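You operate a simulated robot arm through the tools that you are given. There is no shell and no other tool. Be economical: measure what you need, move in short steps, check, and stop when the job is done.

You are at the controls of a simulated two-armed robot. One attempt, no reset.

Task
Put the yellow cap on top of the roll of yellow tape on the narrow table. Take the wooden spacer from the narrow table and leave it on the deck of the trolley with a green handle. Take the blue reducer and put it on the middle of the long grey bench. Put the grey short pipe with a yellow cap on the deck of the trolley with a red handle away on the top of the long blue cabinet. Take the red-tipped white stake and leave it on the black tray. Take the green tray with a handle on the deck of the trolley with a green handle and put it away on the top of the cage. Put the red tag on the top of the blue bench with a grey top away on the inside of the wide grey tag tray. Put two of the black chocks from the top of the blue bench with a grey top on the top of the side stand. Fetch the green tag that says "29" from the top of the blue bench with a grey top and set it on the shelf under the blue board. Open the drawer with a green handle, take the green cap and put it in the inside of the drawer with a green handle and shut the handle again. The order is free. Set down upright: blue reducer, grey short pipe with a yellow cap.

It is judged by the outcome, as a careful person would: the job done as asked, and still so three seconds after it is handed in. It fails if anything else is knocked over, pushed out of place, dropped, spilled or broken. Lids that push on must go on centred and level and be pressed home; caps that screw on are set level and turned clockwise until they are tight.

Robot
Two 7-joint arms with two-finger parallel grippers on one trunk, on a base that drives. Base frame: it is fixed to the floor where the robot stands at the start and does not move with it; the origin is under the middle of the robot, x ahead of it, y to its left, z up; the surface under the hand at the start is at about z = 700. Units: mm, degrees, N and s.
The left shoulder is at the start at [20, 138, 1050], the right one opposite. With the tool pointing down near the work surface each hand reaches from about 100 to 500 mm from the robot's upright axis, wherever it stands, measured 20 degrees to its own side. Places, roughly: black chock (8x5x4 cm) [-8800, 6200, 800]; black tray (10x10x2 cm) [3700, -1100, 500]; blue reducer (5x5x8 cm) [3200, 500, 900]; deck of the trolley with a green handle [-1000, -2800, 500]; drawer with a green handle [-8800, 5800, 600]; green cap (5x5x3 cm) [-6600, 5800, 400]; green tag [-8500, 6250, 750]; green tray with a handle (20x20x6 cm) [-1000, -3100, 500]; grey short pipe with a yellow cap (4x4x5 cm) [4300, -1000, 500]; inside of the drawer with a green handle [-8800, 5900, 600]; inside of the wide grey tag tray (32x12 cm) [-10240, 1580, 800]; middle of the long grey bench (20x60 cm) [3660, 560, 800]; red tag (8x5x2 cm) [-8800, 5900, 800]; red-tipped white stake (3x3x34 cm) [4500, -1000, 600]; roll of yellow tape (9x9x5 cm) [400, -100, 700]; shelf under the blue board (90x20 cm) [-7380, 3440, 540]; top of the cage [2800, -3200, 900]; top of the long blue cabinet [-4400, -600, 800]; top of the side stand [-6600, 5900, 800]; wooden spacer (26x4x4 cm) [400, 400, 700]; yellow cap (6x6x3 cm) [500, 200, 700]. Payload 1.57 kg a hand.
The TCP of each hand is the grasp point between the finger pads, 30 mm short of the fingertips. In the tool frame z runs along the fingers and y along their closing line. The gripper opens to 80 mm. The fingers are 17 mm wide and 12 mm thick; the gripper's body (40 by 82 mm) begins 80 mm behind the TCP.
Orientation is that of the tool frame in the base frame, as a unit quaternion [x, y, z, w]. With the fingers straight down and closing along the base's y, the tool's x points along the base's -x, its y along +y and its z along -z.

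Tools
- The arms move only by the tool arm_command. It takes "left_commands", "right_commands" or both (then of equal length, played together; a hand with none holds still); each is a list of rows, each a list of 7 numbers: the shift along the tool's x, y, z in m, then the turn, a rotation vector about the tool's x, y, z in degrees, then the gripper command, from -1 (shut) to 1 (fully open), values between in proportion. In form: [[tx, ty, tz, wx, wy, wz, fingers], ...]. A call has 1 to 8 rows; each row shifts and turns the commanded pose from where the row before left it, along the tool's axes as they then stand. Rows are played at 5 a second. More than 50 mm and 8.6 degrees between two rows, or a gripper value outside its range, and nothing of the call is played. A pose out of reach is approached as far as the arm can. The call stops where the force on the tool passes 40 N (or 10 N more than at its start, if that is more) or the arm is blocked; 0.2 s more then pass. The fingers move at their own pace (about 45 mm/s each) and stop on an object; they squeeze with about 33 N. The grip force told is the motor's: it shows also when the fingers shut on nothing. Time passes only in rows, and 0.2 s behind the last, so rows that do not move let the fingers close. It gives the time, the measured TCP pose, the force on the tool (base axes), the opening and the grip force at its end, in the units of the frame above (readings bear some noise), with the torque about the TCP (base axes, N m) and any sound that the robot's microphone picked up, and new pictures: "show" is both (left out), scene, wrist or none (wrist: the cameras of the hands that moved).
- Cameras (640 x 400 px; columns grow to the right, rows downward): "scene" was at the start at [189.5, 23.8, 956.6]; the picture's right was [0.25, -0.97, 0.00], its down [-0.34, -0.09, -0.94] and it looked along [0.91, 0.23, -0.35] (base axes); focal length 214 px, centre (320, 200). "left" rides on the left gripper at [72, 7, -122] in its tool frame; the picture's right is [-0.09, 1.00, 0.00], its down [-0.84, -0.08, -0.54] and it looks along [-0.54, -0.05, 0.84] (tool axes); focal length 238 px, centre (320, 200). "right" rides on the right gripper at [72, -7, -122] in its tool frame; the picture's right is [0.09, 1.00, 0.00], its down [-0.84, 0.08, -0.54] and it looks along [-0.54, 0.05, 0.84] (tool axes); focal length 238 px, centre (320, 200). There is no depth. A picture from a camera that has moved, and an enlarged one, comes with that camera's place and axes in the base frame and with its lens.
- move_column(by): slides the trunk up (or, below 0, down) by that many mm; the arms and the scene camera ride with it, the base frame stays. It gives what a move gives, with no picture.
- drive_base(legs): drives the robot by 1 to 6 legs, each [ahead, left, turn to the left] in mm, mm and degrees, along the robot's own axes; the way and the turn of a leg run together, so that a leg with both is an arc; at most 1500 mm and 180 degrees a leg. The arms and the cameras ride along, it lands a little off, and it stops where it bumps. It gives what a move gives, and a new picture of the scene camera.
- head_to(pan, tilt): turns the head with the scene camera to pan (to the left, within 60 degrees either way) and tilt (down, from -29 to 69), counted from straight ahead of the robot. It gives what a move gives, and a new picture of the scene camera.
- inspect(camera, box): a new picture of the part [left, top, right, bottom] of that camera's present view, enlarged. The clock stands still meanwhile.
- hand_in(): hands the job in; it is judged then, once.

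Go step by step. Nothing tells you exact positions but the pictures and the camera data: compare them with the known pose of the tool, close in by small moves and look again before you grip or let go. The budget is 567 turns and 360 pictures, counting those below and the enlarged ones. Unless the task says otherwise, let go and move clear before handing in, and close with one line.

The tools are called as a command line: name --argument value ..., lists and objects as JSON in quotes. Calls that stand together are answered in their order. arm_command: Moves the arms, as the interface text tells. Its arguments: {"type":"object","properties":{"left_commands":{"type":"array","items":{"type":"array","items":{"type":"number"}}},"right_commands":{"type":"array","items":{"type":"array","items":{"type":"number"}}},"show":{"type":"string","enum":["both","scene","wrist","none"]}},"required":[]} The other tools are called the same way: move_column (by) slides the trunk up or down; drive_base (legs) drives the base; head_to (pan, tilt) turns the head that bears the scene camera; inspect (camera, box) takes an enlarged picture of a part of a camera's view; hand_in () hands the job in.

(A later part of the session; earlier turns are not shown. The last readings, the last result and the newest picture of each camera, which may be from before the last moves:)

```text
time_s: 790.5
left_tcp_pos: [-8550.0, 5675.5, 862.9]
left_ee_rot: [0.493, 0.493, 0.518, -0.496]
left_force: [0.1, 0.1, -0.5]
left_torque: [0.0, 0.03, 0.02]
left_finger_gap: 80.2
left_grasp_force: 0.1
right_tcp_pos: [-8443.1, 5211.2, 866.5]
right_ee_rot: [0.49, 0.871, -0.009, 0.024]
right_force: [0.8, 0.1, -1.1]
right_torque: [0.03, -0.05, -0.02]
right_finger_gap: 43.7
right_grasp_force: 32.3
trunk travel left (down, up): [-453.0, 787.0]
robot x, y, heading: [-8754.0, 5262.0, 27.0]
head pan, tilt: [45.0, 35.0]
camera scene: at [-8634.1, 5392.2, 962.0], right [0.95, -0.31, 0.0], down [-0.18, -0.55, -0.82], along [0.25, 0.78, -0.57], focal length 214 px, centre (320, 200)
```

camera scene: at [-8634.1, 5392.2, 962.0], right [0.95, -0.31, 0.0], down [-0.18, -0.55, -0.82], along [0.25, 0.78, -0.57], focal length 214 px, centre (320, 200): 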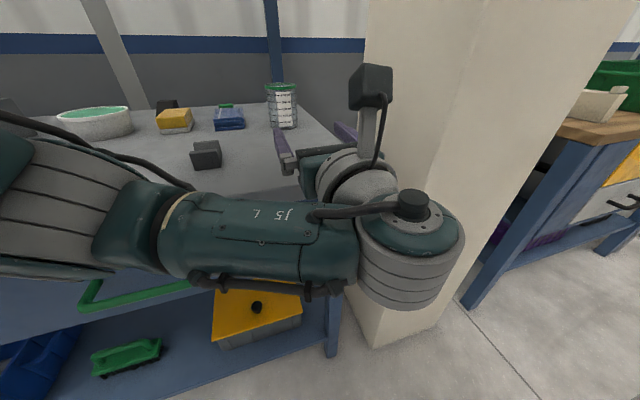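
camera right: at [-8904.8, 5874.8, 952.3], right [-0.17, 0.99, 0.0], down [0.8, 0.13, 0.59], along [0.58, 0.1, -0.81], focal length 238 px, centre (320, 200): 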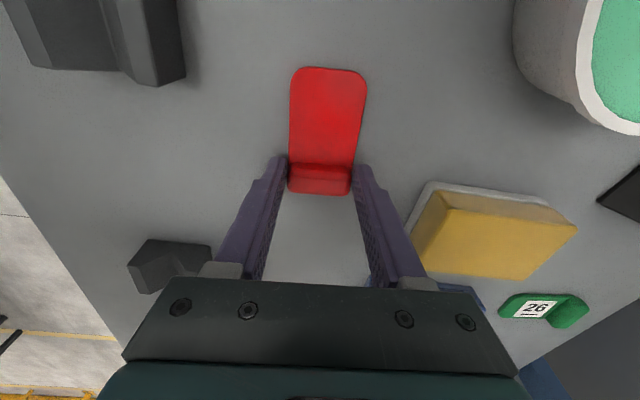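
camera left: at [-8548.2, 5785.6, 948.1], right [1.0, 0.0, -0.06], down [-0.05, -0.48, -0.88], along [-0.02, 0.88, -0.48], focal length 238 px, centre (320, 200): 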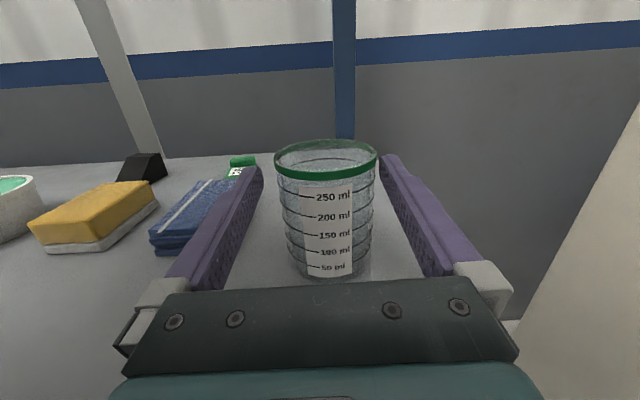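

The beaker is back on its base. Now I re-take tag 29 with a flatter grip: raise, turn the robot to heading 90°, and point the left tool straight ahead at 65° pitch.

move_column --by 100

drive_base --legs '[[-60, -60, 0], [0, 0, 63]]'

arm_command --left_commands '[[0, 0, 0.02, -8, 0, 0, 0.6], [0, 0, 0.02, -8, 0, 0, 0.6], [0, 0, 0.02, -8, 0, 0, 0.6], [0, 0, 0, -8, 0, 0, 0.6], [0, 0, 0, -8, 0, 0, 0.6], [0, 0, 0, -8, 0, 0, 0.6], [0, 0, 0, -8, 0, 0, 0.6], [0, 0, 0, -6, 0, 0, 0.6]]' --show "none"

arm_command --left_commands '[[0, 0, 0, 0, -8.2, 0, 0.6], [0, 0, 0, 0, -8.2, 0, 0.6], [0, 0, 0, 0, -8.2, 0, 0.6], [0, 0, 0, 0, 0, 0, 0.6]]' --show "none"

```text
time_s: 791.8
left_tcp_pos: [-8551.3, 5675.6, 963.5]
left_ee_rot: [0.493, 0.494, 0.517, -0.496]
left_force: [0.1, 0.2, 0.1]
left_torque: [0.01, -0.02, 0.02]
left_finger_gap: 79.7
left_grasp_force: 0.0
right_tcp_pos: [-8443.7, 5211.2, 967.3]
right_ee_rot: [0.49, 0.871, -0.009, 0.025]
right_force: [0.4, -0.1, -0.3]
right_torque: [0.01, 0.04, 0.01]
right_finger_gap: 43.5
right_grasp_force: 32.6
trunk travel left (down, up): [-553.0, 687.0]
robot x, y, heading: [-8748.5, 5263.8, 27.0]
head pan, tilt: [45.0, 35.0]
```

```text
time_s: 795.6
left_tcp_pos: [-9043.3, 5554.5, 960.9]
left_ee_rot: [-0.173, -0.676, -0.192, 0.691]
left_force: [-0.2, -1.0, -0.5]
left_torque: [-0.01, 0.01, 0.01]
left_finger_gap: 79.8
left_grasp_force: 0.0
right_tcp_pos: [-8583.1, 5427.1, 966.5]
right_ee_rot: [-0.022, 0.999, 0.004, 0.026]
right_force: [0.9, 0.1, -1.0]
right_torque: [-0.02, 0.02, -0.02]
right_finger_gap: 43.5
right_grasp_force: 32.6
trunk travel left (down, up): [-553.0, 687.0]
robot x, y, heading: [-8775.5, 5183.0, 88.5]
head pan, tilt: [45.0, 35.0]
camera scene: at [-8833.9, 5347.3, 1062.0], right [0.73, 0.69, 0.0], down [0.39, -0.42, -0.82], along [-0.56, 0.6, -0.57], focal length 214 px, centre (320, 200)
```

scene: 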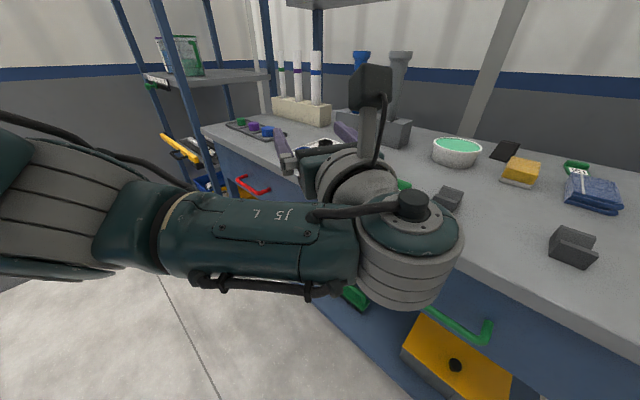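

```text
time_s: 797.4
left_tcp_pos: [-9090.6, 5592.6, 961.5]
left_ee_rot: [0.504, 0.48, 0.513, -0.502]
left_force: [-0.2, 0.2, 0.5]
left_torque: [-0.01, -0.01, 0.0]
left_finger_gap: 63.8
left_grasp_force: 0.1
right_tcp_pos: [-8584.6, 5427.2, 966.4]
right_ee_rot: [-0.023, 0.999, 0.005, 0.027]
right_force: [0.6, -0.1, 0.3]
right_torque: [-0.01, 0.0, 0.0]
right_finger_gap: 43.9
right_grasp_force: 33.2
trunk travel left (down, up): [-553.0, 687.0]
robot x, y, heading: [-8775.6, 5183.3, 88.1]
head pan, tilt: [45.0, 35.0]
```

```text
time_s: 798.4
left_tcp_pos: [-9091.1, 5592.2, 963.7]
left_ee_rot: [0.601, 0.576, 0.393, -0.39]
left_force: [-0.4, -0.1, 0.2]
left_torque: [0.0, 0.01, 0.0]
left_finger_gap: 64.2
left_grasp_force: 0.0
right_tcp_pos: [-8582.8, 5428.1, 967.0]
right_ee_rot: [-0.023, 0.999, 0.004, 0.027]
right_force: [0.1, -0.7, -0.2]
right_torque: [-0.01, 0.0, -0.02]
right_finger_gap: 43.7
right_grasp_force: 33.0
trunk travel left (down, up): [-553.0, 687.0]
robot x, y, heading: [-8775.1, 5182.2, 88.2]
head pan, tilt: [45.0, 35.0]
```

Pitch is 67° as wanted. I drive so the hand is in front of the tag, lower partway and check.

drive_base --legs '[[160, -113, 1.5]]'

move_column --by -105

inspect --camera "left" --box '[0, 0, 640, 400]'

```text
time_s: 799.9
left_tcp_pos: [-8986.3, 5743.6, 964.3]
left_ee_rot: [0.593, 0.584, 0.388, -0.395]
left_force: [0.0, 0.5, 0.1]
left_torque: [0.01, 0.01, 0.01]
left_finger_gap: 64.1
left_grasp_force: 0.0
right_tcp_pos: [-8474.3, 5590.4, 967.0]
right_ee_rot: [-0.036, 0.999, 0.005, 0.026]
right_force: [-0.2, -0.8, 0.5]
right_torque: [0.0, -0.02, -0.01]
right_finger_gap: 44.0
right_grasp_force: 32.7
trunk travel left (down, up): [-553.0, 687.0]
robot x, y, heading: [-8660.7, 5336.5, 89.9]
head pan, tilt: [45.0, 35.0]
camera scene: at [-8722.8, 5504.9, 1062.1], right [0.71, 0.7, 0.0], down [0.4, -0.41, -0.82], along [-0.58, 0.58, -0.57], focal length 214 px, centre (320, 200)
```

scene: 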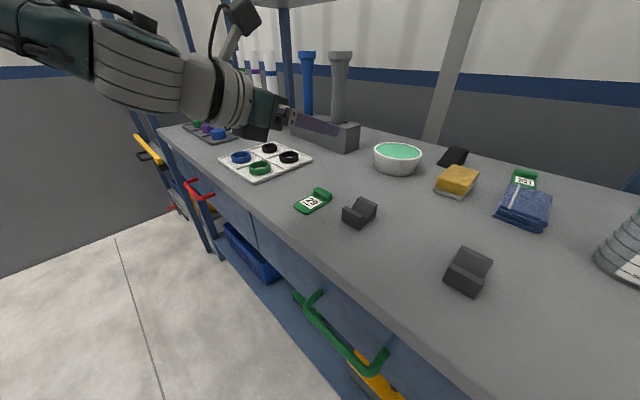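

```text
time_s: 801.3
left_tcp_pos: [-8986.7, 5742.6, 860.3]
left_ee_rot: [0.594, 0.584, 0.388, -0.394]
left_force: [-0.3, 0.1, 0.1]
left_torque: [0.01, 0.0, 0.0]
left_finger_gap: 63.9
left_grasp_force: 0.0
right_tcp_pos: [-8475.1, 5590.8, 861.4]
right_ee_rot: [-0.036, 0.999, 0.004, 0.025]
right_force: [0.7, -0.7, -0.4]
right_torque: [-0.03, -0.02, 0.01]
right_finger_gap: 43.8
right_grasp_force: 32.7
trunk travel left (down, up): [-448.0, 792.0]
robot x, y, heading: [-8661.6, 5338.1, 89.7]
head pan, tilt: [45.0, 35.0]
```

```text
1.00 times, centred on (320, 200) of left (not enlarged: the box is as wide or as high as the picture)
camera zoom: at [-8977.9, 5658.5, 973.7], right [0.99, -0.04, -0.1], down [-0.09, -0.82, -0.56], along [-0.06, 0.57, -0.82], focal length 238 px, centre (320, 200)
```

zoom: 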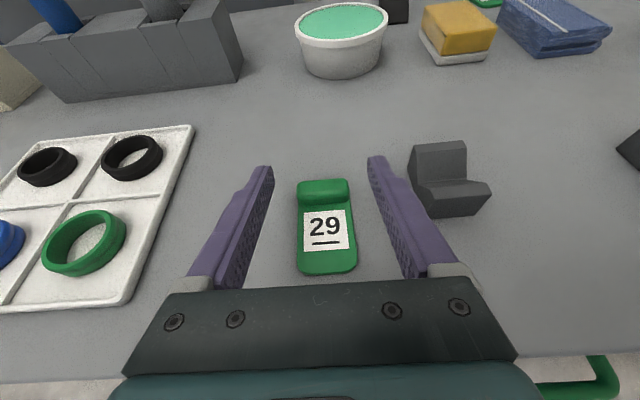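

Tag centred between the fingers. I move 17 mm forward, lower 36 mm and grip.

arm_command --left_commands '[[0.0066, 0.001, 0.0157, 0, 0, 0, 0.6], [0, 0, 0, 0, 0, 0, 0.6]]' --show "none"

move_column --by -34

arm_command --left_commands '[[0, 0, 0, 0, 0, 0, -1], [0, 0, 0, 0, 0, 0, -1], [0, 0, 0, 0, 0, 0, -1], [0, 0, 0, 0, 0, 0, -1]]' --show "none"

```text
time_s: 801.9
left_tcp_pos: [-8985.4, 5759.6, 858.1]
left_ee_rot: [0.594, 0.584, 0.389, -0.394]
left_force: [0.3, -0.3, 0.5]
left_torque: [-0.02, 0.04, -0.01]
left_finger_gap: 64.0
left_grasp_force: 0.0
right_tcp_pos: [-8474.4, 5591.7, 861.2]
right_ee_rot: [-0.035, 0.999, 0.005, 0.026]
right_force: [0.3, 0.9, -0.7]
right_torque: [0.05, -0.02, 0.02]
right_finger_gap: 43.9
right_grasp_force: 32.6
trunk travel left (down, up): [-448.0, 792.0]
robot x, y, heading: [-8664.0, 5341.0, 89.9]
head pan, tilt: [45.0, 35.0]
```

```text
time_s: 802.7
left_tcp_pos: [-8985.1, 5759.6, 824.6]
left_ee_rot: [0.593, 0.584, 0.388, -0.395]
left_force: [0.2, 0.2, -0.2]
left_torque: [0.0, -0.01, 0.02]
left_finger_gap: 64.1
left_grasp_force: 0.1
right_tcp_pos: [-8474.9, 5590.7, 826.8]
right_ee_rot: [-0.036, 0.999, 0.005, 0.025]
right_force: [-0.1, 0.4, 0.5]
right_torque: [0.0, -0.02, 0.0]
right_finger_gap: 43.7
right_grasp_force: 32.6
trunk travel left (down, up): [-414.0, 826.0]
robot x, y, heading: [-8661.3, 5337.8, 89.8]
head pan, tilt: [45.0, 35.0]
```

```text
time_s: 803.7
left_tcp_pos: [-8985.1, 5759.4, 824.8]
left_ee_rot: [0.594, 0.584, 0.388, -0.394]
left_force: [1.0, -0.9, 0.5]
left_torque: [0.0, -0.01, -0.04]
left_finger_gap: 43.8
left_grasp_force: 33.1
right_tcp_pos: [-8475.0, 5589.9, 826.0]
right_ee_rot: [-0.036, 0.999, 0.005, 0.027]
right_force: [-0.3, 0.6, -1.0]
right_torque: [-0.01, 0.01, 0.0]
right_finger_gap: 43.8
right_grasp_force: 33.2
trunk travel left (down, up): [-414.0, 826.0]
robot x, y, heading: [-8660.9, 5340.9, 89.6]
head pan, tilt: [45.0, 35.0]
```

Gripped (43.8 mm). I lift, back away, turn around and drive to the shelf, finishing north of it.

move_column --by 150

drive_base --legs '[[-600, 0, 0], [0, 0, 90], [0, 0, 90.2], [0, 937, 0], [250, 0, 0]]'

```text
time_s: 805.4
left_tcp_pos: [-8985.2, 5758.2, 975.3]
left_ee_rot: [0.594, 0.584, 0.388, -0.394]
left_force: [-0.5, 0.2, -0.1]
left_torque: [-0.01, 0.02, -0.01]
left_finger_gap: 43.9
left_grasp_force: 32.9
right_tcp_pos: [-8474.6, 5591.1, 977.8]
right_ee_rot: [-0.036, 0.999, 0.005, 0.026]
right_force: [0.3, 0.5, 0.1]
right_torque: [0.0, 0.01, 0.01]
right_finger_gap: 43.8
right_grasp_force: 32.8
trunk travel left (down, up): [-564.0, 676.0]
robot x, y, heading: [-8660.7, 5345.3, 89.8]
head pan, tilt: [45.0, 35.0]
```

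```text
time_s: 822.4
left_tcp_pos: [-7418.3, 4055.4, 974.8]
left_ee_rot: [-0.583, 0.596, -0.393, -0.388]
left_force: [0.4, -0.1, -0.2]
left_torque: [-0.01, 0.0, 0.03]
left_finger_gap: 43.7
left_grasp_force: 32.9
right_tcp_pos: [-7927.7, 4226.7, 977.0]
right_ee_rot: [0.999, 0.033, -0.025, 0.004]
right_force: [0.0, -0.5, -0.9]
right_torque: [0.0, 0.01, 0.01]
right_finger_gap: 43.6
right_grasp_force: 32.8
trunk travel left (down, up): [-564.0, 676.0]
robot x, y, heading: [-7739.5, 4478.7, -90.5]
head pan, tilt: [45.0, 35.0]
camera scene: at [-7679.9, 4313.2, 1073.1], right [-0.71, -0.7, 0.0], down [-0.4, 0.41, -0.82], along [0.57, -0.59, -0.57], focal length 214 px, centre (320, 200)
```

scene: 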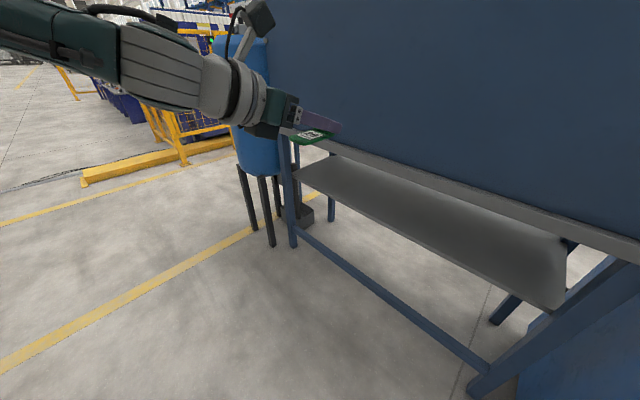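

I lower the trunk to see the gap between shelf and table underside from a low angle.

move_column --by -365

head_to --pan 30 --tilt 10

```text
time_s: 825.9
left_tcp_pos: [-7417.0, 4056.9, 609.4]
left_ee_rot: [-0.583, 0.595, -0.394, -0.389]
left_force: [0.0, -0.1, -0.7]
left_torque: [0.03, 0.03, -0.01]
left_finger_gap: 43.8
left_grasp_force: 32.5
right_tcp_pos: [-7928.5, 4226.0, 613.4]
right_ee_rot: [0.999, 0.033, -0.026, 0.003]
right_force: [-0.3, -0.3, -0.8]
right_torque: [0.02, -0.02, -0.03]
right_finger_gap: 43.4
right_grasp_force: 33.2
trunk travel left (down, up): [-199.0, 1041.0]
robot x, y, heading: [-7741.9, 4474.7, -90.6]
head pan, tilt: [45.0, 35.0]
```

```text
time_s: 826.8
left_tcp_pos: [-7417.5, 4055.6, 609.6]
left_ee_rot: [-0.583, 0.595, -0.394, -0.389]
left_force: [-0.4, -0.1, 0.1]
left_torque: [-0.03, 0.02, -0.01]
left_finger_gap: 43.8
left_grasp_force: 32.4
right_tcp_pos: [-7927.1, 4227.1, 611.8]
right_ee_rot: [0.999, 0.033, -0.026, 0.005]
right_force: [-0.4, -0.6, -1.0]
right_torque: [0.01, 0.01, 0.01]
right_finger_gap: 43.6
right_grasp_force: 32.9
trunk travel left (down, up): [-199.0, 1041.0]
robot x, y, heading: [-7738.4, 4475.4, -90.6]
head pan, tilt: [30.0, 10.0]
camera scene: at [-7695.8, 4295.3, 748.1], right [-0.87, -0.49, 0.0], down [-0.09, 0.15, -0.98], along [0.48, -0.86, -0.17], focal length 214 px, centre (320, 200)
```

scene: 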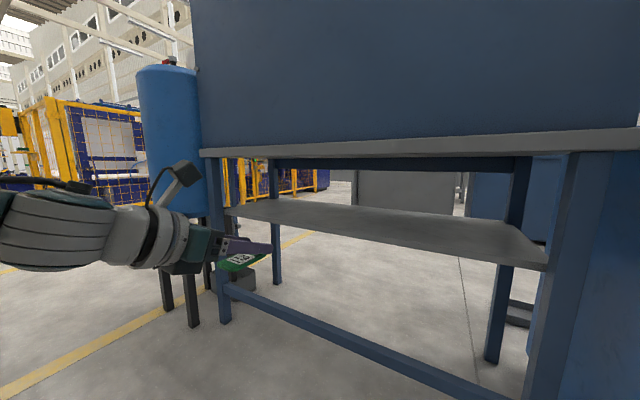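

Now it's clear: table underside z≈760, shelf top z≈545, depth y 3361–3700. That leaves enough room. I extend the left arm, lower to z≈582 and drive the tag in.

arm_command --left_commands '[[0.0125, 0.024, 0.0294, 0, 0, 0, -1], [0.0125, 0.024, 0.0294, 0, 0, 0, -1], [0.0125, 0.024, 0.0294, 0, 0, 0, -1], [0.0125, 0.024, 0.0294, 0, 0, 0, -1], [0.0125, 0.024, 0.0294, 0, 0, 0, -1], [0, 0, 0, 0, 0, 0, -1]]' --show "none"

move_column --by -27

drive_base --legs '[[230, 0, 0.6]]'

```text
time_s: 828.2
left_tcp_pos: [-7539.3, 3896.7, 608.3]
left_ee_rot: [-0.582, 0.596, -0.393, -0.389]
left_force: [-0.7, -0.1, -0.5]
left_torque: [-0.01, -0.01, -0.02]
left_finger_gap: 43.6
left_grasp_force: 33.4
right_tcp_pos: [-7926.6, 4228.3, 612.3]
right_ee_rot: [0.999, 0.033, -0.025, 0.003]
right_force: [-0.1, -0.5, -0.2]
right_torque: [0.0, 0.0, -0.02]
right_finger_gap: 43.6
right_grasp_force: 33.3
trunk travel left (down, up): [-199.0, 1041.0]
robot x, y, heading: [-7742.9, 4476.6, -90.7]
head pan, tilt: [30.0, 10.0]
```

```text
time_s: 828.9
left_tcp_pos: [-7540.2, 3896.2, 581.3]
left_ee_rot: [-0.582, 0.595, -0.393, -0.39]
left_force: [0.1, -0.4, 0.2]
left_torque: [-0.01, -0.02, 0.03]
left_finger_gap: 43.4
left_grasp_force: 33.0
right_tcp_pos: [-7927.1, 4227.2, 585.2]
right_ee_rot: [0.999, 0.033, -0.026, 0.004]
right_force: [-0.3, 0.7, -0.7]
right_torque: [0.01, -0.02, -0.01]
right_finger_gap: 43.7
right_grasp_force: 33.3
trunk travel left (down, up): [-172.0, 1068.0]
robot x, y, heading: [-7740.0, 4474.5, -90.7]
head pan, tilt: [30.0, 10.0]
```

```text
time_s: 830.7
left_tcp_pos: [-7532.6, 3673.8, 581.2]
left_ee_rot: [-0.587, 0.591, -0.396, -0.386]
left_force: [0.1, 0.1, 0.7]
left_torque: [0.01, 0.01, 0.01]
left_finger_gap: 43.8
left_grasp_force: 32.9
right_tcp_pos: [-7925.4, 3999.1, 584.9]
right_ee_rot: [0.999, 0.039, -0.026, 0.004]
right_force: [1.7, 0.1, 0.1]
right_torque: [0.0, 0.01, 0.01]
right_finger_gap: 43.9
right_grasp_force: 33.8
trunk travel left (down, up): [-172.0, 1068.0]
robot x, y, heading: [-7738.9, 4248.7, -89.9]
head pan, tilt: [30.0, 10.0]
camera scene: at [-7694.4, 4069.5, 721.1], right [-0.86, -0.5, 0.0], down [-0.09, 0.15, -0.98], along [0.49, -0.85, -0.17], focal length 214 px, centre (320, 200)
```

scene: 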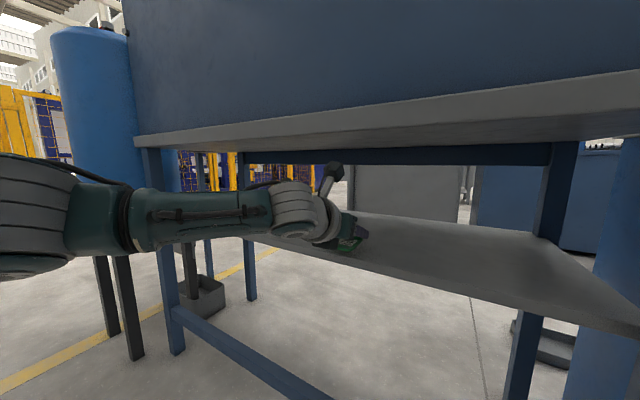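

Going in cleanly. I move the right hand clear of the leg, then advance the remaining ~205 mm.

arm_command --right_commands '[[0.04, 0, 0, 0, 0, 0, -1], [0.04, 0, 0, 0, 0, 0, -1]]' --show "none"

drive_base --legs '[[203, 0, 0]]'

```text
time_s: 831.3
left_tcp_pos: [-7533.3, 3671.7, 579.4]
left_ee_rot: [-0.586, 0.592, -0.396, -0.387]
left_force: [0.2, -0.6, 0.2]
left_torque: [0.01, 0.02, -0.03]
left_finger_gap: 43.6
left_grasp_force: 33.3
right_tcp_pos: [-7843.7, 4002.9, 581.3]
right_ee_rot: [0.999, 0.04, -0.026, 0.004]
right_force: [0.1, -0.7, 0.1]
right_torque: [0.03, 0.02, 0.01]
right_finger_gap: 43.7
right_grasp_force: 33.3
trunk travel left (down, up): [-172.0, 1068.0]
robot x, y, heading: [-7741.8, 4250.0, -89.9]
head pan, tilt: [30.0, 10.0]
```

```text
time_s: 832.9
left_tcp_pos: [-7422.2, 3513.8, 579.7]
left_ee_rot: [-0.579, 0.605, -0.406, -0.365]
left_force: [-0.6, -0.7, -0.7]
left_torque: [0.02, -0.01, 0.02]
left_finger_gap: 43.7
left_grasp_force: 33.5
right_tcp_pos: [-7734.2, 3844.2, 567.8]
right_ee_rot: [0.999, 0.044, 0.002, -0.008]
right_force: [0.6, 0.7, -0.5]
right_torque: [0.06, 0.0, -0.01]
right_finger_gap: 43.6
right_grasp_force: 33.1
trunk travel left (down, up): [-172.0, 1068.0]
robot x, y, heading: [-7706.5, 4059.7, -89.5]
head pan, tilt: [30.0, 10.0]
stopped in leg 1: the robot was blocked; the commanded pose is now the measured one
camera scene: at [-7591.0, 3906.8, 718.4], right [-0.86, -0.51, -0.06], down [-0.03, 0.17, -0.98], along [0.51, -0.84, -0.16], focal length 214 px, centre (320, 200)
```

scene: 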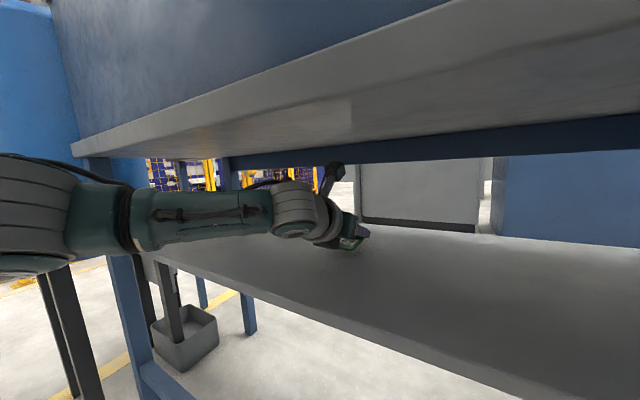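

The robot was blocked (likely the right arm against the blue cabinet) and is straining. I back off a little to relieve it.

drive_base --legs '[[-60, 0, 0]]'

```text
time_s: 833.8
left_tcp_pos: [-7458.9, 3538.6, 582.2]
left_ee_rot: [-0.585, 0.598, -0.4, -0.376]
left_force: [0.7, 0.3, 0.3]
left_torque: [0.0, 0.01, -0.06]
left_finger_gap: 43.6
left_grasp_force: 33.0
right_tcp_pos: [-7767.6, 3869.3, 576.2]
right_ee_rot: [0.999, 0.053, -0.013, -0.004]
right_force: [-0.4, 0.3, -0.2]
right_torque: [-0.01, 0.0, -0.01]
right_finger_gap: 43.7
right_grasp_force: 32.9
trunk travel left (down, up): [-172.0, 1068.0]
robot x, y, heading: [-7701.8, 4087.0, -89.4]
head pan, tilt: [30.0, 10.0]
stopped in leg 1: the robot was blocked; the commanded pose is now the measured one
camera scene: at [-7624.5, 3932.9, 721.2], right [-0.86, -0.51, -0.03], down [-0.06, 0.16, -0.98], along [0.51, -0.85, -0.17], focal length 214 px, centre (320, 200)
```

scene: 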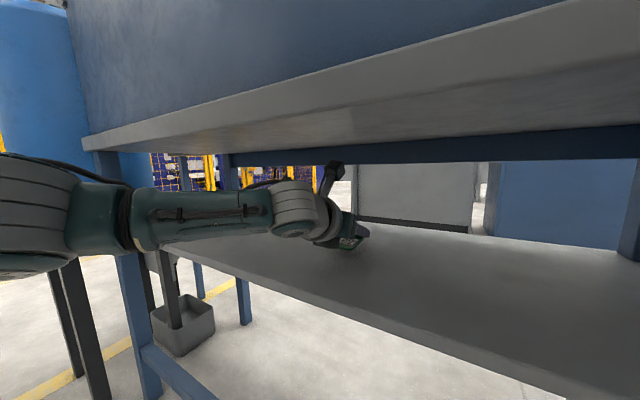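

drive_base --legs '[[-20, 60, 0]]'

```text
time_s: 834.8
left_tcp_pos: [-7443.4, 3535.0, 583.7]
left_ee_rot: [-0.587, 0.588, -0.397, -0.39]
left_force: [-0.3, -0.1, -0.5]
left_torque: [-0.02, -0.04, 0.02]
left_finger_gap: 44.0
left_grasp_force: 32.7
right_tcp_pos: [-7753.8, 3865.8, 583.0]
right_ee_rot: [0.998, 0.048, -0.027, 0.004]
right_force: [0.3, 0.2, 0.0]
right_torque: [0.01, -0.03, 0.0]
right_finger_gap: 43.8
right_grasp_force: 32.9
trunk travel left (down, up): [-172.0, 1068.0]
robot x, y, heading: [-7646.7, 4111.4, -89.5]
head pan, tilt: [30.0, 10.0]
camera scene: at [-7603.7, 3932.2, 721.3], right [-0.86, -0.51, 0.0], down [-0.09, 0.15, -0.98], along [0.5, -0.85, -0.17], focal length 214 px, centre (320, 200)
```

scene: 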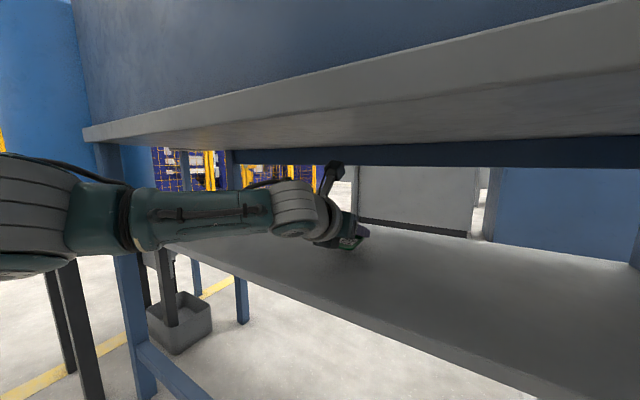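

Free again (the right arm had touched the blue cabinet). I reach the last 55 mm with the arm, then lower the tag onto the shelf.

arm_command --left_commands '[[0.0107, 0, 0.0253, 0, 0, 0, -1], [0.0107, 0, 0.0253, 0, 0, 0, -1], [0, 0, 0, 0, 0, 0, -1]]' --show "none"

move_column --by -9

move_column --by -4

```text
time_s: 835.6
left_tcp_pos: [-7440.8, 3485.2, 584.0]
left_ee_rot: [-0.586, 0.59, -0.397, -0.389]
left_force: [-0.7, -1.4, -1.2]
left_torque: [-0.01, 0.01, -0.01]
left_finger_gap: 43.9
left_grasp_force: 32.9
right_tcp_pos: [-7748.6, 3869.5, 580.9]
right_ee_rot: [0.999, 0.047, -0.026, 0.003]
right_force: [-0.5, 0.1, 0.0]
right_torque: [-0.01, 0.01, 0.0]
right_finger_gap: 43.9
right_grasp_force: 33.1
trunk travel left (down, up): [-172.0, 1068.0]
robot x, y, heading: [-7648.8, 4111.2, -89.4]
head pan, tilt: [30.0, 10.0]
```

```text
time_s: 836.2
left_tcp_pos: [-7438.3, 3483.0, 574.9]
left_ee_rot: [-0.586, 0.59, -0.397, -0.389]
left_force: [-0.1, -0.2, 0.1]
left_torque: [-0.01, 0.02, 0.04]
left_finger_gap: 43.8
left_grasp_force: 33.1
right_tcp_pos: [-7750.1, 3867.2, 572.0]
right_ee_rot: [0.999, 0.047, -0.027, 0.002]
right_force: [-0.4, -0.1, 0.1]
right_torque: [0.0, 0.03, 0.01]
right_finger_gap: 43.6
right_grasp_force: 33.6
trunk travel left (down, up): [-163.0, 1077.0]
robot x, y, heading: [-7647.5, 4108.9, -89.8]
head pan, tilt: [30.0, 10.0]
```

```text
time_s: 836.7
left_tcp_pos: [-7441.4, 3483.9, 571.7]
left_ee_rot: [-0.586, 0.589, -0.397, -0.389]
left_force: [-0.7, 0.7, -0.1]
left_torque: [0.03, 0.0, -0.01]
left_finger_gap: 43.4
left_grasp_force: 32.8
right_tcp_pos: [-7749.9, 3869.4, 567.1]
right_ee_rot: [0.998, 0.048, -0.027, 0.003]
right_force: [-0.2, 0.1, -0.9]
right_torque: [0.0, -0.02, -0.01]
right_finger_gap: 43.5
right_grasp_force: 33.2
trunk travel left (down, up): [-159.0, 1081.0]
robot x, y, heading: [-7646.2, 4116.7, -89.5]
head pan, tilt: [30.0, 10.0]
```

move_column --by -4

move_column --by -4

move_column --by -4

```text
time_s: 837.2
left_tcp_pos: [-7441.3, 3483.8, 567.2]
left_ee_rot: [-0.586, 0.59, -0.397, -0.39]
left_force: [-0.2, -0.9, -0.6]
left_torque: [-0.03, 0.01, 0.04]
left_finger_gap: 43.7
left_grasp_force: 32.9
right_tcp_pos: [-7749.4, 3868.0, 564.0]
right_ee_rot: [0.998, 0.048, -0.027, 0.004]
right_force: [0.0, -0.9, -0.6]
right_torque: [0.05, 0.03, 0.02]
right_finger_gap: 43.9
right_grasp_force: 33.2
trunk travel left (down, up): [-155.0, 1085.0]
robot x, y, heading: [-7651.2, 4115.8, -89.5]
head pan, tilt: [30.0, 10.0]
```

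```text
time_s: 837.8
left_tcp_pos: [-7440.7, 3482.8, 565.7]
left_ee_rot: [-0.586, 0.589, -0.398, -0.391]
left_force: [-0.5, 3.2, 11.6]
left_torque: [0.53, 0.2, -0.08]
left_finger_gap: 43.8
left_grasp_force: 33.3
right_tcp_pos: [-7748.8, 3867.4, 559.7]
right_ee_rot: [0.999, 0.047, -0.027, 0.003]
right_force: [0.0, -0.9, 0.6]
right_torque: [-0.02, -0.01, -0.01]
right_finger_gap: 43.5
right_grasp_force: 32.9
trunk travel left (down, up): [-151.0, 1089.0]
robot x, y, heading: [-7647.9, 4111.8, -89.3]
head pan, tilt: [30.0, 10.0]
```

```text
time_s: 838.3
left_tcp_pos: [-7439.3, 3481.2, 563.0]
left_ee_rot: [-0.584, 0.588, -0.399, -0.392]
left_force: [-1.0, 8.8, 24.7]
left_torque: [-0.36, 0.11, -0.08]
left_finger_gap: 43.8
left_grasp_force: 32.4
right_tcp_pos: [-7749.6, 3867.3, 556.7]
right_ee_rot: [0.999, 0.048, -0.026, 0.003]
right_force: [-0.1, -0.8, -0.6]
right_torque: [-0.01, 0.02, 0.01]
right_finger_gap: 44.0
right_grasp_force: 33.0
trunk travel left (down, up): [-147.0, 1093.0]
robot x, y, heading: [-7645.5, 4109.6, -89.6]
head pan, tilt: [30.0, 10.0]
```

Seated (25 N). I open, rise slightly, and back out.

arm_command --left_commands '[[0, 0, 0, 0, 0, 0, 0.3], [0, 0, 0, 0, 0, 0, 0.5], [0, 0, 0, 0, 0, 0, 0.5]]' --show "none"

move_column --by 14

drive_base --legs '[[-420, 0, 0]]'

inspect --camera "left" --box '[160, 0, 480, 200]'

```text
time_s: 839.1
left_tcp_pos: [-7434.6, 3482.7, 560.3]
left_ee_rot: [-0.587, 0.589, -0.399, -0.387]
left_force: [6.9, 2.7, 10.1]
left_torque: [-0.21, 0.17, 0.17]
left_finger_gap: 53.6
left_grasp_force: 0.2
right_tcp_pos: [-7745.7, 3866.6, 555.8]
right_ee_rot: [0.999, 0.047, -0.025, 0.004]
right_force: [-0.5, -0.2, -0.5]
right_torque: [0.0, -0.04, 0.0]
right_finger_gap: 43.7
right_grasp_force: 32.8
trunk travel left (down, up): [-147.0, 1093.0]
robot x, y, heading: [-7646.8, 4111.9, -89.4]
head pan, tilt: [30.0, 10.0]
```

```text
time_s: 839.7
left_tcp_pos: [-7438.9, 3483.3, 573.0]
left_ee_rot: [-0.586, 0.59, -0.397, -0.389]
left_force: [0.2, -0.5, -0.3]
left_torque: [0.0, 0.0, -0.02]
left_finger_gap: 60.1
left_grasp_force: 0.1
right_tcp_pos: [-7747.9, 3867.8, 570.4]
right_ee_rot: [0.999, 0.047, -0.026, 0.003]
right_force: [0.0, -0.3, -0.8]
right_torque: [-0.01, 0.0, 0.02]
right_finger_gap: 43.7
right_grasp_force: 33.6
trunk travel left (down, up): [-161.0, 1079.0]
robot x, y, heading: [-7647.4, 4111.6, -89.6]
head pan, tilt: [30.0, 10.0]
```

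```text
time_s: 842.3
left_tcp_pos: [-7442.5, 3904.2, 573.8]
left_ee_rot: [-0.587, 0.589, -0.398, -0.389]
left_force: [0.4, 0.4, -0.8]
left_torque: [-0.01, 0.0, 0.03]
left_finger_gap: 60.0
left_grasp_force: 0.1
right_tcp_pos: [-7753.6, 4287.9, 570.7]
right_ee_rot: [0.998, 0.048, -0.027, 0.004]
right_force: [0.1, 0.4, -0.3]
right_torque: [-0.02, -0.01, 0.01]
right_finger_gap: 43.7
right_grasp_force: 33.2
trunk travel left (down, up): [-161.0, 1079.0]
robot x, y, heading: [-7651.2, 4531.8, -89.0]
head pan, tilt: [30.0, 10.0]
camera scene: at [-7604.0, 4354.3, 710.2], right [-0.86, -0.51, 0.0], down [-0.09, 0.15, -0.98], along [0.5, -0.85, -0.17], focal length 214 px, centre (320, 200)
```

scene: 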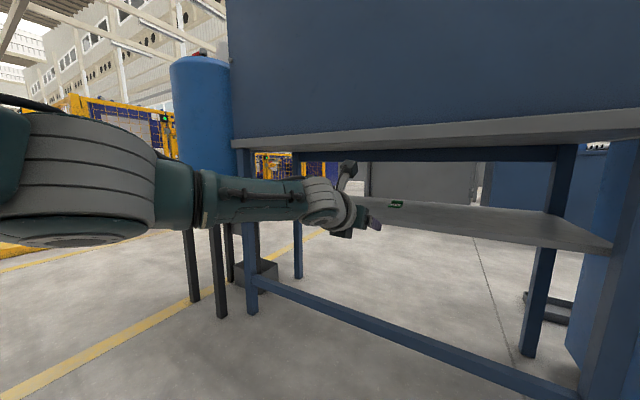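

```text
2.00 times, centred on (320, 100) of left
camera zoom: at [-7451.7, 3989.8, 687.8], right [-0.99, 0.03, -0.1], down [0.08, 0.82, -0.57], along [0.06, -0.57, -0.82], focal length 477 px, centre (320, 400)
```

zoom: 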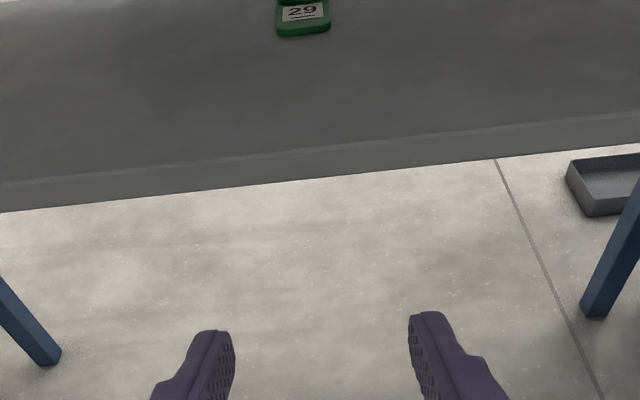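

Tag 29 lies flat on the shelf. Last: the red tag to the wide grey tag tray in the south-west. I raise the hands and drive the corridor south, then turn west.

move_column --by 380

drive_base --legs '[[0, 1450, -1], [0, 450, 0], [1450, 0, 0], [1450, 0, 0], [1250, 0, 0], [0, 0, -90]]'

```text
time_s: 846.0
left_tcp_pos: [-7443.3, 3905.2, 953.9]
left_ee_rot: [-0.587, 0.589, -0.397, -0.388]
left_force: [-0.2, -0.3, -0.4]
left_torque: [-0.02, 0.01, -0.01]
left_finger_gap: 59.9
left_grasp_force: 0.1
right_tcp_pos: [-7753.3, 4289.4, 950.4]
right_ee_rot: [0.999, 0.047, -0.026, 0.004]
right_force: [-0.4, 0.4, -0.8]
right_torque: [-0.02, 0.01, -0.01]
right_finger_gap: 43.9
right_grasp_force: 33.1
trunk travel left (down, up): [-541.0, 699.0]
robot x, y, heading: [-7653.8, 4533.7, -89.5]
head pan, tilt: [30.0, 10.0]
```

```text
time_s: 878.7
left_tcp_pos: [-6532.6, 207.7, 952.6]
left_ee_rot: [0.029, 0.831, 0.012, -0.556]
left_force: [-0.1, 0.5, -0.6]
left_torque: [-0.01, 0.02, -0.04]
left_finger_gap: 59.8
left_grasp_force: 0.0
right_tcp_pos: [-6129.5, 492.1, 949.3]
right_ee_rot: [0.717, -0.696, -0.021, -0.017]
right_force: [0.0, 0.8, 0.0]
right_torque: [-0.03, 0.02, 0.01]
right_finger_gap: 43.8
right_grasp_force: 33.0
trunk travel left (down, up): [-541.0, 699.0]
robot x, y, heading: [-5886.9, 373.4, 176.9]
head pan, tilt: [30.0, 10.0]
camera scene: at [-6075.0, 338.8, 1090.2], right [-0.45, 0.89, 0.0], down [0.15, 0.08, -0.98], along [-0.88, -0.45, -0.17], focal length 214 px, centre (320, 200)
```

scene: 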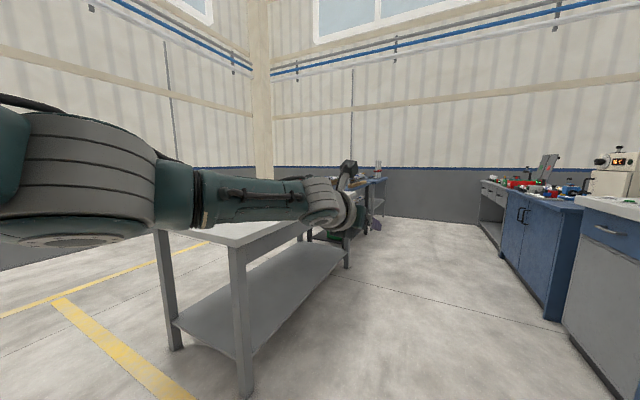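

Clear aisle along the desk row. I pull the left hand in and drive west to the far end, then face north toward the grey bench.

arm_command --left_commands '[[-0.0146, 0, -0.0346, 0, 0, 0, -1], [-0.0146, 0, -0.0346, 0, 0, 0, -1], [-0.0146, 0, -0.0346, 0, 0, 0, -1], [-0.0146, 0, -0.0346, 0, 0, 0, -1]]' --show "none"

drive_base --legs '[[0, -100, 3.1], [1400, 0, 0], [1400, 0, 0], [1350, 0, 0], [0, 0, -90]]'

head_to --pan 0 --tilt 35

```text
time_s: 879.7
left_tcp_pos: [-6382.5, 197.6, 951.4]
left_ee_rot: [0.029, 0.831, 0.012, -0.556]
left_force: [-0.4, 0.4, -0.4]
left_torque: [-0.03, -0.01, -0.01]
left_finger_gap: 0.0
left_grasp_force: 15.8
right_tcp_pos: [-6129.3, 491.4, 950.6]
right_ee_rot: [0.717, -0.696, -0.021, -0.018]
right_force: [0.0, 0.3, -0.6]
right_torque: [-0.01, 0.01, 0.0]
right_finger_gap: 43.8
right_grasp_force: 33.5
trunk travel left (down, up): [-541.0, 699.0]
robot x, y, heading: [-5890.3, 379.5, 177.1]
head pan, tilt: [30.0, 10.0]
```

```text
time_s: 900.0
left_tcp_pos: [-10488.8, 230.4, 950.8]
left_ee_rot: [0.003, 0.831, -0.005, -0.556]
left_force: [6.5, -0.7, 2.1]
left_torque: [0.01, 0.03, -0.01]
left_finger_gap: 0.0
left_grasp_force: 21.4
right_tcp_pos: [-10257.0, 540.5, 948.9]
right_ee_rot: [0.739, -0.673, -0.021, -0.017]
right_force: [0.4, -0.5, -0.2]
right_torque: [0.01, 0.03, 0.02]
right_finger_gap: 43.7
right_grasp_force: 32.9
trunk travel left (down, up): [-541.0, 699.0]
robot x, y, heading: [-10014.9, 441.2, -179.5]
head pan, tilt: [30.0, 10.0]
stopped in leg 4: the force on the tool passed its limit at 81 N (the readings are from after the stop); the commanded pose is now the measured one
camera scene: at [-10192.6, 391.5, 1089.9], right [-0.51, 0.86, 0.0], down [0.15, 0.09, -0.98], along [-0.85, -0.5, -0.17], focal length 214 px, centre (320, 200)
```

scene: 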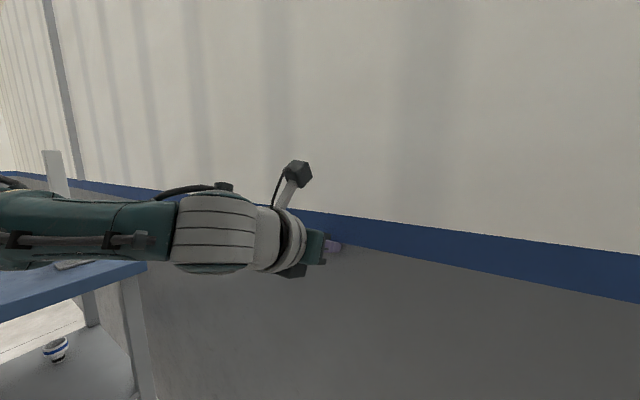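

```text
time_s: 901.0
left_tcp_pos: [-10488.9, 230.2, 951.9]
left_ee_rot: [0.001, 0.831, -0.006, -0.556]
left_force: [9.4, -0.4, 3.4]
left_torque: [-0.01, 0.06, 0.02]
left_finger_gap: 0.0
left_grasp_force: 20.9
right_tcp_pos: [-10256.0, 541.3, 948.8]
right_ee_rot: [0.739, -0.673, -0.021, -0.016]
right_force: [0.0, -0.4, -0.2]
right_torque: [0.0, 0.02, -0.02]
right_finger_gap: 43.7
right_grasp_force: 32.9
trunk travel left (down, up): [-541.0, 699.0]
robot x, y, heading: [-10013.1, 440.2, -179.2]
head pan, tilt: [0.0, 35.0]
camera scene: at [-10200.5, 437.8, 1049.8], right [-0.01, 1.0, 0.0], down [0.57, 0.01, -0.82], along [-0.82, -0.01, -0.57], focal length 214 px, centre (320, 200)
```

scene: 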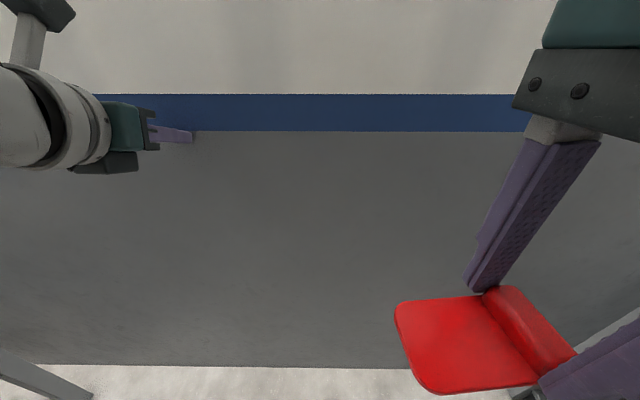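

The left fingertip touched the west wall; no harm. I back off, then turn north toward the bench.

drive_base --legs '[[-300, 0, 0], [0, 0, -90.8]]'

```text
time_s: 906.9
left_tcp_pos: [-9905.6, 927.3, 951.7]
left_ee_rot: [0.601, 0.574, 0.397, -0.389]
left_force: [0.2, -0.1, 0.4]
left_torque: [0.0, -0.01, 0.01]
left_finger_gap: 0.0
left_grasp_force: 21.1
right_tcp_pos: [-9607.7, 684.4, 949.8]
right_ee_rot: [-0.027, 0.999, 0.004, 0.027]
right_force: [0.2, 0.5, 0.0]
right_torque: [0.0, 0.0, -0.02]
right_finger_gap: 43.6
right_grasp_force: 32.6
trunk travel left (down, up): [-541.0, 699.0]
robot x, y, heading: [-9717.8, 441.7, 88.4]
head pan, tilt: [0.0, 35.0]
camera scene: at [-9712.7, 631.4, 1050.0], right [1.0, -0.03, 0.0], down [-0.02, -0.57, -0.82], along [0.02, 0.82, -0.57], focal length 214 px, centre (320, 200)
```

scene: 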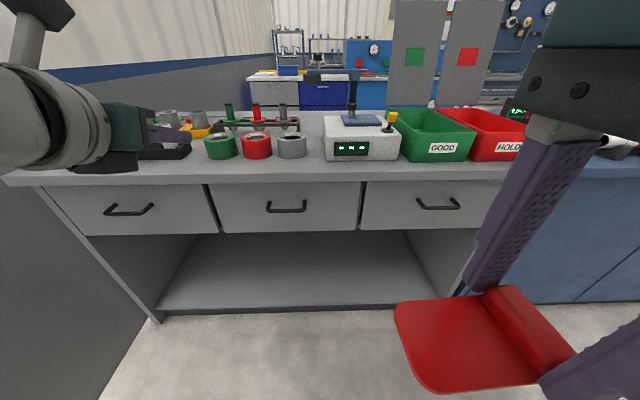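

The bench is in front, but my left hand blocks the view of the tag tray area. I move that hand aside, shift west and look from higher.

arm_command --left_commands '[[-0.012, -0.025, -0.028, 0, 0, 0, -1], [-0.012, -0.025, -0.028, 0, 0, 0, -1], [-0.012, -0.025, -0.028, 0, 0, 0, -1], [-0.012, -0.025, -0.028, 0, 0, 0, -1]]' --show "none"

move_column --by 200

drive_base --legs '[[0, 300, 1.6]]'

head_to --pan 15 --tilt 40

```text
time_s: 907.9
left_tcp_pos: [-10009.7, 809.9, 950.6]
left_ee_rot: [0.601, 0.574, 0.397, -0.389]
left_force: [0.2, -0.5, -0.2]
left_torque: [-0.03, -0.04, -0.01]
left_finger_gap: 0.0
left_grasp_force: 21.6
right_tcp_pos: [-9606.7, 683.3, 948.6]
right_ee_rot: [-0.026, 0.999, 0.004, 0.027]
right_force: [0.1, -1.0, -0.7]
right_torque: [-0.03, -0.03, 0.01]
right_finger_gap: 43.6
right_grasp_force: 33.3
trunk travel left (down, up): [-541.0, 699.0]
robot x, y, heading: [-9717.2, 442.8, 88.4]
head pan, tilt: [0.0, 35.0]
```

```text
time_s: 910.1
left_tcp_pos: [-10007.7, 809.3, 1150.4]
left_ee_rot: [0.601, 0.574, 0.398, -0.389]
left_force: [0.9, 0.2, 0.0]
left_torque: [-0.03, 0.01, -0.01]
left_finger_gap: 0.0
left_grasp_force: 20.8
right_tcp_pos: [-9606.9, 684.5, 1150.4]
right_ee_rot: [-0.027, 0.999, 0.003, 0.027]
right_force: [-0.1, -0.8, -0.4]
right_torque: [-0.03, 0.05, -0.03]
right_finger_gap: 44.1
right_grasp_force: 33.2
trunk travel left (down, up): [-741.0, 499.0]
robot x, y, heading: [-9718.5, 443.5, 88.5]
head pan, tilt: [0.0, 35.0]
```

```text
time_s: 912.1
left_tcp_pos: [-10318.6, 808.2, 1150.5]
left_ee_rot: [0.593, 0.582, 0.393, -0.395]
left_force: [0.1, -0.1, 0.0]
left_torque: [0.01, -0.03, 0.02]
left_finger_gap: 0.0
left_grasp_force: 21.4
right_tcp_pos: [-9914.3, 691.8, 1150.0]
right_ee_rot: [-0.04, 0.999, 0.004, 0.027]
right_force: [-0.3, -0.1, -0.9]
right_torque: [-0.01, -0.01, -0.02]
right_finger_gap: 43.7
right_grasp_force: 33.2
trunk travel left (down, up): [-741.0, 499.0]
robot x, y, heading: [-10018.9, 449.0, 89.8]
head pan, tilt: [0.0, 35.0]
camera scene: at [-10018.2, 636.6, 1250.0], right [1.0, 0.0, 0.0], down [0.0, -0.57, -0.82], along [0.0, 0.82, -0.57], focal length 214 px, centre (320, 200)
```

scene: 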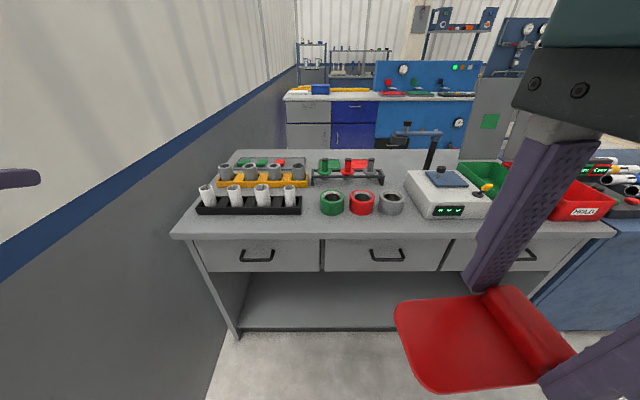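

```text
time_s: 912.9
left_tcp_pos: [-10320.3, 808.4, 1150.6]
left_ee_rot: [0.593, 0.582, 0.392, -0.395]
left_force: [0.7, -0.1, -0.1]
left_torque: [0.01, -0.03, -0.04]
left_finger_gap: 0.0
left_grasp_force: 20.6
right_tcp_pos: [-9912.6, 691.6, 1150.3]
right_ee_rot: [-0.039, 0.999, 0.004, 0.027]
right_force: [-0.3, 0.3, 0.1]
right_torque: [0.01, 0.0, -0.02]
right_finger_gap: 43.8
right_grasp_force: 32.6
trunk travel left (down, up): [-741.0, 499.0]
robot x, y, heading: [-10020.2, 444.5, 89.8]
head pan, tilt: [15.0, 40.0]
camera scene: at [-10040.2, 630.8, 1242.5], right [0.97, 0.25, 0.0], down [0.16, -0.62, -0.77], along [-0.19, 0.74, -0.64], focal length 214 px, centre (320, 200)
```

scene: 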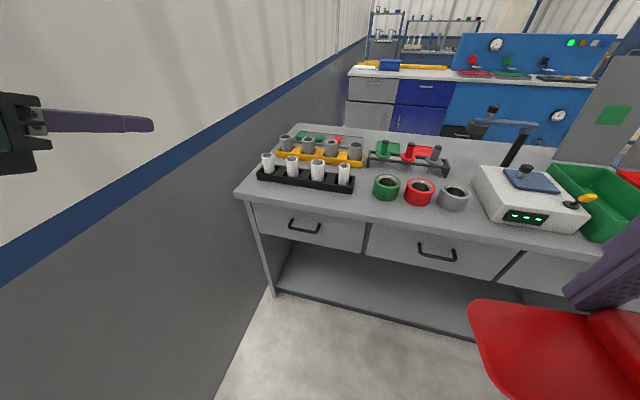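

The tag tray (grey, with green and red tags) is at the back of this bench, 190 mm from its rear edge, behind racks — only reachable from the north side. I drive around: back east, north up the corridor, and look west into the aisle behind.

drive_base --legs '[[0, -1390, 0], [0, -1390, 0], [0, -1390, 0], [975, 0, 0], [975, 0, 0], [0, 0, 90]]'

```text
time_s: 946.0
left_tcp_pos: [-6198.3, 2069.2, 1150.5]
left_ee_rot: [0.007, 0.83, -0.002, -0.557]
left_force: [-0.2, 0.5, -0.1]
left_torque: [-0.01, 0.0, -0.01]
left_finger_gap: 0.0
left_grasp_force: 21.5
right_tcp_pos: [-6082.6, 2473.9, 1150.5]
right_ee_rot: [0.735, -0.678, -0.021, -0.017]
right_force: [0.1, 0.1, 0.7]
right_torque: [0.01, -0.01, 0.0]
right_finger_gap: 43.9
right_grasp_force: 32.8
trunk travel left (down, up): [-741.0, 499.0]
robot x, y, heading: [-5838.8, 2366.6, 179.5]
head pan, tilt: [15.0, 40.0]
camera scene: at [-6021.1, 2348.7, 1242.5], right [-0.25, 0.97, 0.0], down [0.62, 0.16, -0.77], along [-0.74, -0.19, -0.64], focal length 214 px, centre (320, 200)
```

scene: 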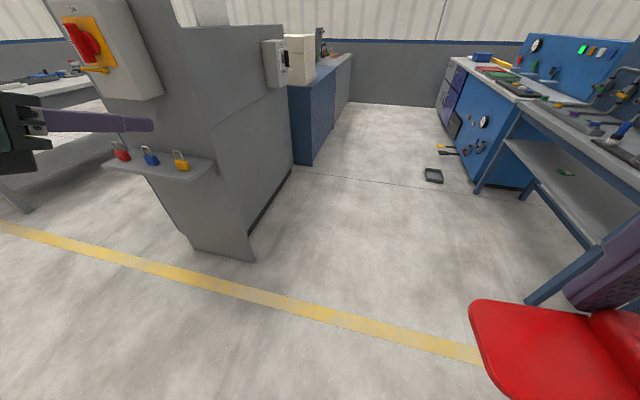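

The aisle behind is clear, and I can even see the green tag on its shelf. I drive west along it and turn south to face the bench's rear side.

drive_base --legs '[[1370, 0, 0.5], [1370, 0, 0], [1370, 0, 0], [0, 0, 90]]'

head_to --pan -15 --tilt 50

```text
time_s: 969.6
left_tcp_pos: [-9645.9, 2038.3, 1151.9]
left_ee_rot: [-0.58, 0.594, -0.394, -0.394]
left_force: [-0.4, -1.1, 1.7]
left_torque: [-0.02, 0.0, 0.03]
left_finger_gap: 0.0
left_grasp_force: 21.4
right_tcp_pos: [-10050.7, 2156.1, 1150.7]
right_ee_rot: [0.999, 0.039, -0.027, 0.004]
right_force: [0.2, -0.8, -0.7]
right_torque: [-0.01, 0.02, -0.01]
right_finger_gap: 43.7
right_grasp_force: 32.8
trunk travel left (down, up): [-741.0, 499.0]
robot x, y, heading: [-9944.3, 2402.4, -90.1]
head pan, tilt: [15.0, 40.0]
camera scene: at [-9924.9, 2218.7, 1242.5], right [-0.97, -0.25, 0.0], down [-0.16, 0.62, -0.77], along [0.19, -0.74, -0.64], focal length 214 px, centre (320, 200)
```

scene: 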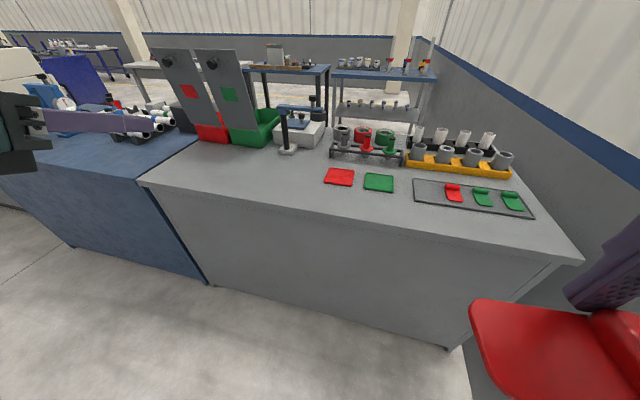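

```text
time_s: 970.6
left_tcp_pos: [-9645.7, 2039.7, 1150.4]
left_ee_rot: [-0.581, 0.594, -0.394, -0.393]
left_force: [-1.0, -0.7, 0.3]
left_torque: [-0.01, -0.01, 0.03]
left_finger_gap: 0.0
left_grasp_force: 20.7
right_tcp_pos: [-10051.9, 2156.0, 1150.4]
right_ee_rot: [0.999, 0.039, -0.027, 0.004]
right_force: [0.8, 0.0, -0.5]
right_torque: [-0.03, -0.02, -0.02]
right_finger_gap: 43.5
right_grasp_force: 32.6
trunk travel left (down, up): [-741.0, 499.0]
robot x, y, heading: [-9943.9, 2399.2, -90.2]
head pan, tilt: [-15.0, 50.0]
camera scene: at [-9966.7, 2226.7, 1228.3], right [-0.96, 0.27, 0.0], down [0.2, 0.74, -0.64], along [-0.17, -0.62, -0.77], focal length 214 px, centre (320, 200)
```

scene: 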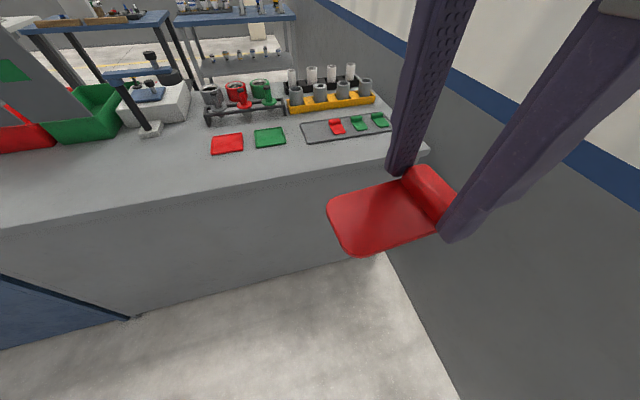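

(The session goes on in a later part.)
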